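You operate a simulated robot arm through the tools that you are given. There is no shell and no other tool. Be economical: measure what you need, move in short steps, check, and stop when the job is done.

Carry out the task below with a simulated robot arm. There is one attempt and no reset: what you move stays moved.

TASK
Take the block from the low cupboard and leave it on the black rubber pad.
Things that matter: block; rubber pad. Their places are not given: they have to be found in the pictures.

It is judged by the outcome, as a careful person would: the job done as asked, and still so three seconds after it is handed in. It fails if anything else is knocked over, pushed out of place, dropped, spilled or broken.

THE ROBOT
A 7-joint arm with a two-finger parallel gripper, fixed in place. Base frame: the origin is at the foot of the arm, x ahead of it, y to its left, z up; the work surface is at about z = 0. Lengths are in mm, angles in degrees, forces in N, time in s.
With the tool pointing down near the work surface it reaches from about 220 to 580 mm from the base axis. Its first joint turns from -66.0 to 66.0 degrees. Payload 2.5 kg.
Tool frame: the origin (TCP) lies between the finger pads and is the grasp point; the fingertips stand 23 mm ahead of it; z points along the fingers, y is the line along which they close. The gripper opens to 94 mm. The fingers are 38 mm wide and 10 mm thick; the gripper's body (54 by 96 mm) begins 39 mm behind the TCP.
Orientation is told as [roll, pitch, yaw] about the base's x, y, z axes, in that order, counted from this pose: with the fingers straight down and closing along the base's y, the tool's x points along the base's -x, its y along +y and its z along -z.

THE INTERFACE
- The arm moves only by the tool move_arm. Its argument "commands" is text: rows parted by semicolons, each of 7 numbers parted by spaces: the shift along the tool's x, y, z in units of 30 mm (1.0 is 30 mm), then the turn, a rotation vector about the tool's x, y, z in units of 8 degrees (1.0 is 8 degrees), then the closure, from 0 (fully open) to 1 (shut). In form: x y z rx ry rz fingers; .... A call has 1 to 10 rows; each row shifts and turns the commanded pose from where the row before left it, along the tool's axes as they then stand. A call with a number of a shift or a turn outside -1 to 1 is refused whole. A row lasts 0.2 s, in which the tool goes at most 50 mm and 8.6 degrees; a call with a longer step from one row to the next is refused whole, and so is a gripper value outside its range. A pose out of reach is approached as far as the arm can. The call stops where the force on the tool passes 40 N (or 10 N more than at its start, if that is more) or the arm is blocked; 0.2 s more then pass. The fingers move at their own pace (about 108 mm/s each) and stop on an object; they squeeze with about 43 N. The grip force told is the motor's: it shows also when the fingers shut on nothing. Time passes only in rows, and 0.2 s behind the last, so rows that do not move let the fingers close. It gives the time, the measured TCP pose, the force on the tool (base axes), the opening and the grip force at its end, in the units of the frame above (readings bear some noise).
- Cameras (640 x 400 px; columns grow to the right, rows downward): "scene" is fixed at [124.4, -397.3, 561.8]; the picture's right is [0.85, -0.52, 0.00], its down [-0.25, -0.41, -0.88] and it looks along [0.46, 0.75, -0.48] (base axes); focal length 334 px, centre (320, 200). "wrist" rides on the gripper at [-39, 0, -44] in the tool frame; the picture's right is [0.00, -1.00, 0.00], its down [0.97, 0.00, -0.24] and it looks along [0.24, 0.00, 0.97] (tool axes); focal length 218 px, centre (320, 200).
- camera(camera): a new picture of that camera. No time passes.
- measure_at(camera, pixels): for up to 12 pixels [column, row] of the newest picture of that camera ("zoom" is the newest enlarged one), the place [x, y, z] in the base frame of the surface seen there, good to about 2 mm, but the place of the scene camera against the robot may be out by one fixed shift of up to 18 mm in any direction. No time passes.
- inspect(camera, box): a new picture of the part [left, top, right, bottom] of that camera's present view, enlarged. No time passes.
- sign_off(): hands the job in; it is judged then, once.

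Work in short steps. Measure before you move; look again where a grasp or a placing could have gone wrong, and mend it. You have 60 turns and 26 pictures in all, the two below and enlarged ones among them. Open the gripper and draw the arm clear of the work before you hand the job in, unless the task says otherwise; then end with one line.

The tools are called by a JSON object that holds its "api" and its "payload". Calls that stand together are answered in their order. move_arm: Moves the arm, as the interface text tells. Its arguments: {"type":"object","properties":{"commands":{"type":"string"}},"required":["commands"]} The other tools are called the same way: camera (camera) takes a picture; measure_at (camera, pixels) gives the place of the surface under pixels of a picture; inspect (camera, box) takes an enlarged picture of a part of a camera's view; sign_off () hands the job in.

At the start:

```text
clock: 0.0
tcp_pos: [256.2, 189.6, 334.3]
tcp_rot: [-0.1, 0.1, 0.1]
force: [0.7, -0.6, 0.1]
gripper_width: 93.8
finger_force: 0.0
```

scene: 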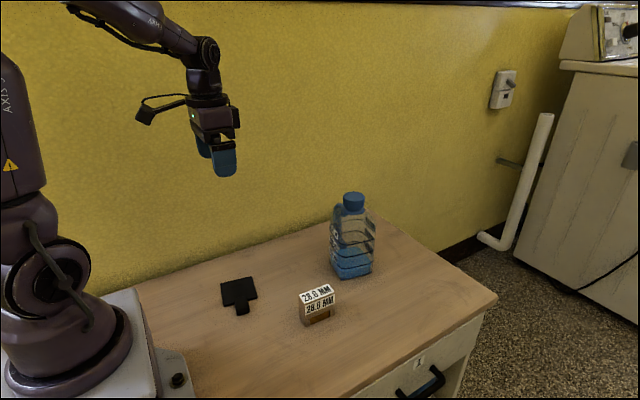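
wrist: 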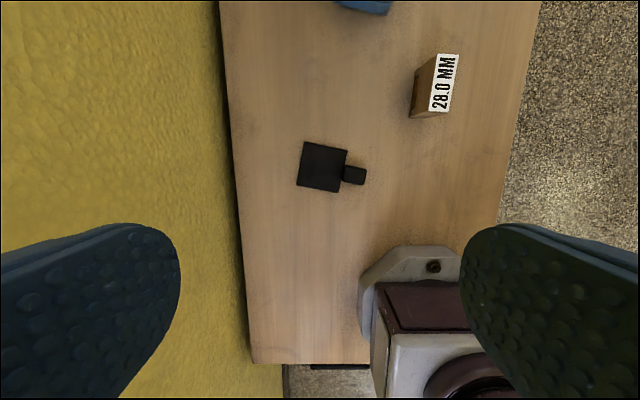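

The block (label "28.0 MM") is near scene (318,305), and the black pad is near (240,293). I'll enlarge that area and measure from the wrist picture.

{"api": "inspect", "payload": {"camera": "scene", "box": [200, 180, 400, 340]}}

{"api": "measure_at", "payload": {"camera": "wrist", "pixels": [[437, 56], [458, 56], [430, 109], [448, 110], [412, 116], [304, 143], [346, 150], [339, 192], [298, 184], [355, 175], [400, 200], [321, 167]]}}

{"api": "measure_at", "payload": {"camera": "scene", "pixels": [[300, 293], [330, 285], [334, 293], [304, 303], [307, 326], [334, 313], [240, 290], [242, 309], [352, 195], [352, 250]]}}

```text
2.50 times, centred on (300, 260) of scene
```

zoom: 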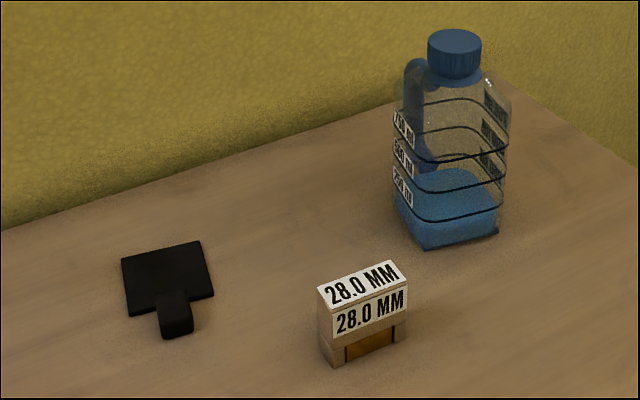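

```text
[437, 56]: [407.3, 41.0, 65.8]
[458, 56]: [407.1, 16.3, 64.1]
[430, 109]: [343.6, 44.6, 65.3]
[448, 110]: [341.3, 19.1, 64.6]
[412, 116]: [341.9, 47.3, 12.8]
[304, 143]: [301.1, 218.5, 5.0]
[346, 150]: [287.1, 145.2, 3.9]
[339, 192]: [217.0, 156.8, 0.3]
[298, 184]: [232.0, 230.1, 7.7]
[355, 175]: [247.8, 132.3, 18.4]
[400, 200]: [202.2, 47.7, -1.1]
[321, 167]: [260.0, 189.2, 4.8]
```

```text
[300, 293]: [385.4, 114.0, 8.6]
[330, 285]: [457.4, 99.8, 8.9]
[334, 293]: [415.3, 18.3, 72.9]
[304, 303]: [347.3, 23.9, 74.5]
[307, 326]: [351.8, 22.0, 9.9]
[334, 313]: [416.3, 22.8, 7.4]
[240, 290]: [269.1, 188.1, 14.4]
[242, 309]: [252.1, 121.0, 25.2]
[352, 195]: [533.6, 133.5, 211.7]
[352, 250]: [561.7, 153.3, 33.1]
```

Block top is at z≈65, centre about (375, 31), about 66 × 28 mm, long side along x with a yaw of about −3°. The pad is a ~72 mm square centred at about (259, 188), yaw about −11°, with a raised tab at y≈132. I'll move above the block at z≈195 and look again.

{"api": "move_arm", "payload": {"commands": "-0.496 -0.6625 0.58 0 0 0 0;-0.496 -0.6625 0.58 0 0 0 0;-0.496 -0.6625 0.58 0 0 0 0;-0.496 -0.6625 0.58 0 0 0 0;-0.496 -0.6625 0.58 0 0 0 0;-0.496 -0.6625 0.58 0 0 0 0;-0.496 -0.6625 0.58 0 0 0 0;-0.496 -0.6625 0.58 0 0 0.375 0;0 0 0 0 0 0 0"}}

{"api": "camera", "payload": {"camera": "wrist"}}

```text
clock: 2.0
tcp_pos: [378.2, 30.8, 196.2]
tcp_rot: [0.0, -0.1, -3.0]
force: [0.8, -0.2, -0.1]
gripper_width: 94.0
finger_force: 0.1
```

```text
22 pictures are left
```

wrist: 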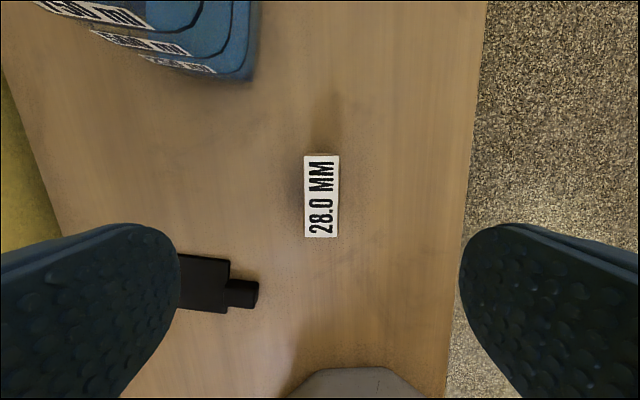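

The block is centred between the fingers at about (321,197). I'll measure its corners precisely, along with the pad's visible corners.

{"api": "measure_at", "payload": {"camera": "wrist", "pixels": [[306, 158], [337, 158], [306, 235], [336, 235], [321, 197], [228, 261], [226, 310], [246, 294], [340, 260], [200, 285]]}}

```text
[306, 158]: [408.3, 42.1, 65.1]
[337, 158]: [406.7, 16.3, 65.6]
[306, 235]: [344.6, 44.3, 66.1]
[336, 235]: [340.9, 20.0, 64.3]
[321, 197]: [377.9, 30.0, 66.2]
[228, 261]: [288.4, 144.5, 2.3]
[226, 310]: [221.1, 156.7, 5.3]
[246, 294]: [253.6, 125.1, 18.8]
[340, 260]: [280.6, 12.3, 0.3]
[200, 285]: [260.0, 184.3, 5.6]
```

The block centre is confirmed at (375.5, 30.6), with its top at 65. I'll descend straight to TCP z≈42.

{"api": "move_arm", "payload": {"commands": "0.08 0 0.85 0 0 0 0;0 0 0.85 0 0 0 0;0 0 0.85 0 0 0 0;0 0 0.85 0 0 0 0;0 0 0.85 0 0 0 0;0 0 0.85 0 0 0 0;0 0 0 0 0 0 0"}}

```text
clock: 3.6
tcp_pos: [371.7, 33.1, 44.7]
tcp_rot: [0.0, -0.1, -3.1]
force: [-0.2, -0.1, -0.4]
gripper_width: 94.0
finger_force: 0.0
```

The TCP is around the block, so I'll close the fingers.

{"api": "move_arm", "payload": {"commands": "0 0 0 0 0 0 0.5;0 0 0 0 0 0 1;0 0 0 0 0 0 1;0 0 0 0 0 0 1"}}

```text
clock: 4.6
tcp_pos: [370.5, 31.9, 44.4]
tcp_rot: [0.0, 0.0, -3.0]
force: [0.1, 0.0, -0.6]
gripper_width: 29.9
finger_force: 43.0
```

The fingers hold about 29 mm with a 43 N grip. I'll lift slowly and check.

{"api": "move_arm", "payload": {"commands": "0 0 -0.3 0 0 0 1;0 0 -0.6 0 0 0 1;0 0 -0.8 0 0 0 1;0 0 -0.8 0 0 0 1;0 0 -0.8 0 0 0 1;0 0 0 0 0 0 1"}}

{"api": "inspect", "payload": {"camera": "scene", "box": [200, 140, 440, 340]}}

{"api": "camera", "payload": {"camera": "wrist"}}

```text
clock: 6.0
tcp_pos: [373.1, 30.7, 142.9]
tcp_rot: [0.0, -0.1, -3.0]
force: [-0.1, -0.1, -3.1]
gripper_width: 29.9
finger_force: 42.5
```

```text
2.00 times, centred on (320, 240) of scene
```

zoom: 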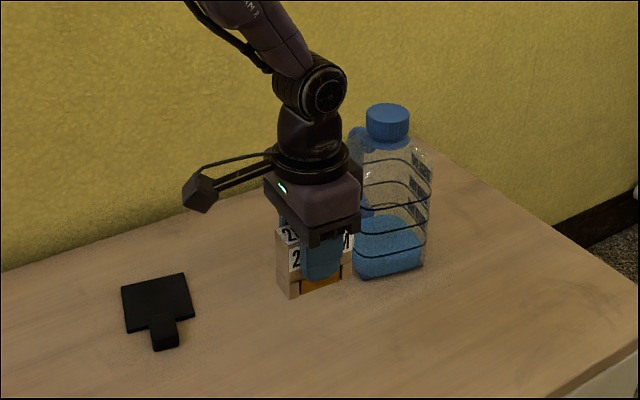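

```text
20 pictures are left
```

wrist: 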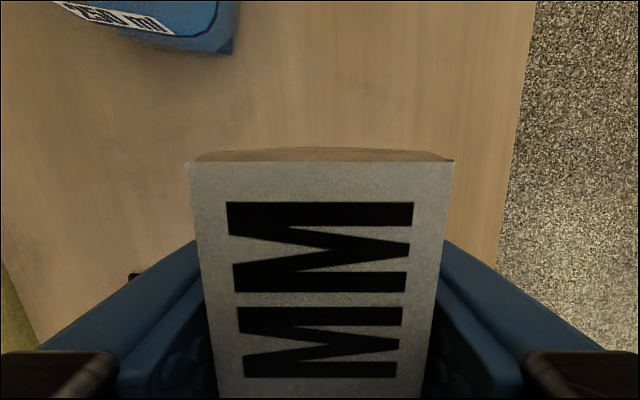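

The block is held securely. I'll rotate −7.5° to match the pad, then carry it at this height to above the pad.

{"api": "move_arm", "payload": {"commands": "0 0 0 0 0 0.94 1;0.596 0.557 0 0 0 0 1;0.596 0.557 0 0 0 0 1;0.596 0.557 0 0 0 0 1;0.596 0.557 0 0 0 0 1;0.596 0.557 0 0 0 0 1;0.596 0.557 0 0 0 0 1;0.596 0.557 0 0 0 0 1;0.596 0.557 0 0 0 0 1;0 0 0 0 0 0 1"}}

{"api": "camera", "payload": {"camera": "wrist"}}

{"api": "inspect", "payload": {"camera": "scene", "box": [160, 180, 340, 340]}}

```text
clock: 8.2
tcp_pos: [256.9, 186.6, 141.8]
tcp_rot: [-0.1, 0.0, -10.6]
force: [0.3, 0.4, -3.2]
gripper_width: 29.7
finger_force: 42.8
```

```text
19 pictures are left
```

wrist: 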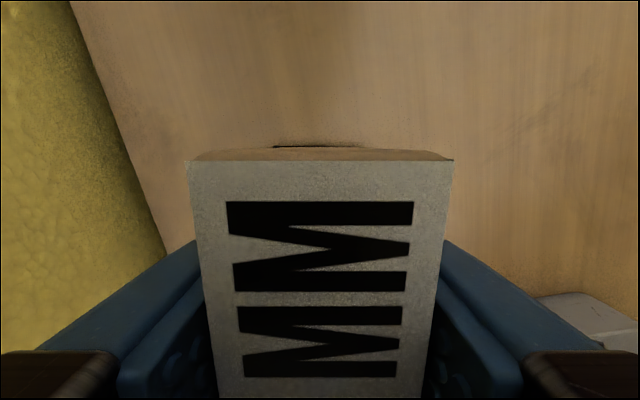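

```text
2.50 times, centred on (250, 260) of scene
```

zoom: 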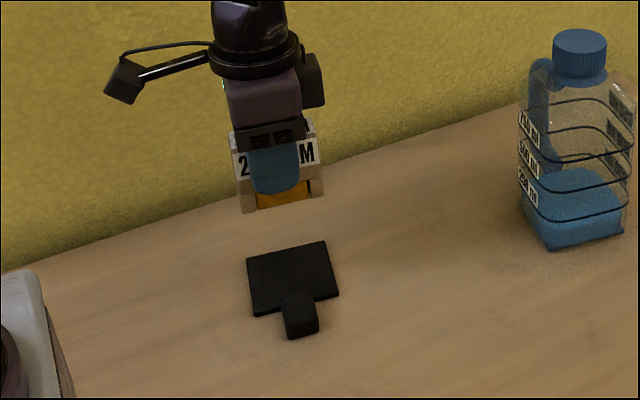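

The whole pad is visible under the block. I'll measure both in the scene zoom so they share one frame.

{"api": "measure_at", "payload": {"camera": "zoom", "pixels": [[244, 208], [320, 194], [240, 180], [318, 168], [249, 259], [324, 243], [336, 293], [256, 313], [292, 275], [302, 310]]}}

{"api": "measure_at", "payload": {"camera": "wrist", "pixels": [[200, 166], [320, 166], [440, 166], [325, 145]]}}

```text
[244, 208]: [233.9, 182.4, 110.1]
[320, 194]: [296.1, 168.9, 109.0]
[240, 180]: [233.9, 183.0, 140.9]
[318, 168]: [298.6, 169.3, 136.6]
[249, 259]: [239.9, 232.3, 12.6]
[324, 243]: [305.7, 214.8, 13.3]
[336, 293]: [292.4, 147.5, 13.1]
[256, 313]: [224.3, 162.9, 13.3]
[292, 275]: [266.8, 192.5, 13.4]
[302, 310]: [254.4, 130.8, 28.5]
```

```text
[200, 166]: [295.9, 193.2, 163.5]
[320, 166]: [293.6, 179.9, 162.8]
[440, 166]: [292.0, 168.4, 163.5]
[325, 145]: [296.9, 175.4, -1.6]
```

The block is about 2 mm too far in +x relative to the pad centre. I'll correct that and descend to just above contact.

{"api": "move_arm", "payload": {"commands": "0.08 0.02 0.5 0 0 0 1;0 0 0.8 0 0 0 1;0 0 0.8 0 0 0 1;0 0 0.6 0 0 0 1;0 0 0.2 0 0 0 1;0 0 0 0 0 0 1"}}

{"api": "inspect", "payload": {"camera": "scene", "box": [180, 220, 300, 330]}}

```text
clock: 9.6
tcp_pos: [254.5, 190.3, 54.8]
tcp_rot: [0.0, 0.1, -10.4]
force: [-0.6, -1.3, -2.2]
gripper_width: 29.5
finger_force: 42.7
```

```text
3.64 times, centred on (240, 275) of scene
```

zoom: 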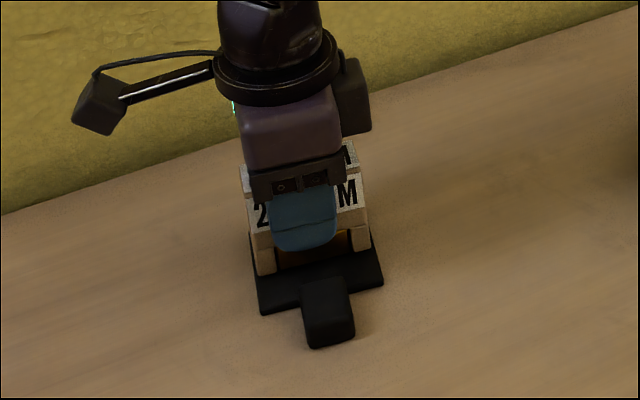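

It sits well centred, a few mm above the pad. I'll lower in tiny steps and watch for contact.

{"api": "move_arm", "payload": {"commands": "0 0 0.06 0 0 0 1;0 0 0.06 0 0 0 1;0 0 0 0 0 0 1"}}

```text
clock: 10.4
tcp_pos: [253.6, 190.0, 50.2]
tcp_rot: [0.0, -0.1, -10.5]
force: [-0.2, 0.0, -2.5]
gripper_width: 29.5
finger_force: 42.9
```

{"api": "move_arm", "payload": {"commands": "0 0 0.05 0 0 0 1;0 0 0 0 0 0 1"}}

```text
clock: 11.0
tcp_pos: [254.8, 190.5, 49.5]
tcp_rot: [-0.1, 0.0, -10.5]
force: [-8.1, -3.6, 30.8]
gripper_width: 29.8
finger_force: 43.3
```

Contact is made (+31 N). I'll ease off slightly and open partly, keeping the right finger clear of the tab.

{"api": "move_arm", "payload": {"commands": "0 0 -0.025 0 0 0 1;0 0 0 0 0 0 1;0 0 0 0 0 0 0.6;0 0 0 0 0 0 0.45;0 0 0 0 0 0 0.45"}}

```text
clock: 12.2
tcp_pos: [255.2, 190.0, 50.2]
tcp_rot: [0.0, -0.1, -10.5]
force: [-0.5, 0.8, 0.1]
gripper_width: 51.7
finger_force: 0.1
```

Released, with the fingers about 11 mm clear on each side. I'll rise straight up and look.

{"api": "move_arm", "payload": {"commands": "0 0 -0.4 0 0 0 0.45;0 0 -0.8 0 0 0 0.45;0 0 -0.9 0 0 0 0.45;0 0 -0.9 0 0 0 0.45;0 0 -0.9 0 0 0 0.2;0 0 -0.9 0 0 0 0;0 0 -0.9 0 0 0 0;0 0 0 0 0 0 0"}}

{"api": "camera", "payload": {"camera": "wrist"}}

{"api": "inspect", "payload": {"camera": "scene", "box": [180, 180, 400, 330]}}

```text
clock: 14.0
tcp_pos: [253.7, 190.1, 218.7]
tcp_rot: [0.0, -0.1, -10.5]
force: [0.1, -0.5, 0.1]
gripper_width: 94.3
finger_force: 0.0
```

```text
16 pictures are left
```

wrist: 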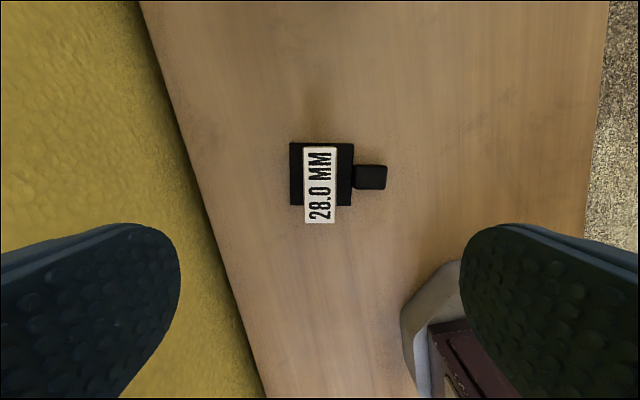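

```text
2.67 times, centred on (290, 255) of scene
```

zoom: 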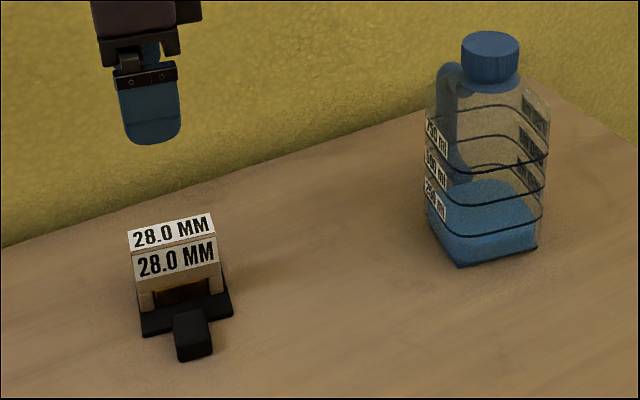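

The block is upright on the pad. I'll check its footprint against the pad corners.

{"api": "measure_at", "payload": {"camera": "wrist", "pixels": [[306, 149], [334, 149], [306, 220], [333, 221], [293, 145], [352, 146], [349, 204], [293, 203]]}}

{"api": "inspect", "payload": {"camera": "scene", "box": [215, 250, 280, 320]}}

```text
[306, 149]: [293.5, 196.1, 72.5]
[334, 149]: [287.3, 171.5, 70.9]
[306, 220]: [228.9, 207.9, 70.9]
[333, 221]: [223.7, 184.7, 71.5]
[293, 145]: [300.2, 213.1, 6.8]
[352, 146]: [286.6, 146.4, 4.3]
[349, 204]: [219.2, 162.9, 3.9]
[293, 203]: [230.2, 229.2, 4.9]
```

```text
5.71 times, centred on (248, 285) of scene
```

zoom: 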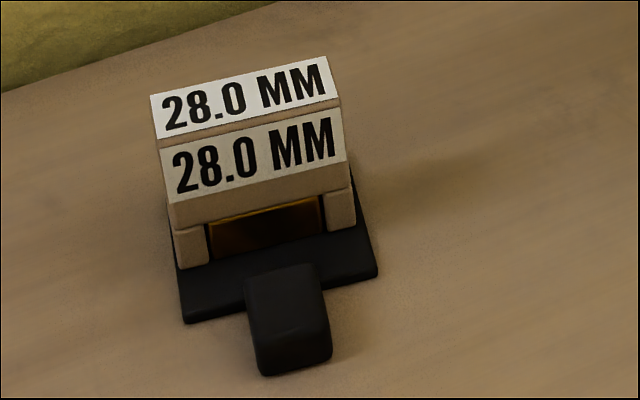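

The block's centre is about (258, 190) and the pad's about (259, 188), so its whole footprint is on the pad. The arm is clear with the gripper open, so I'm handing in.

{"api": "sign_off", "payload": {}}

```text
The job is handed in.
```

The block is standing upright and centred on the black rubber pad; the bottle and the pad were not disturbed, and I've handed the job in.
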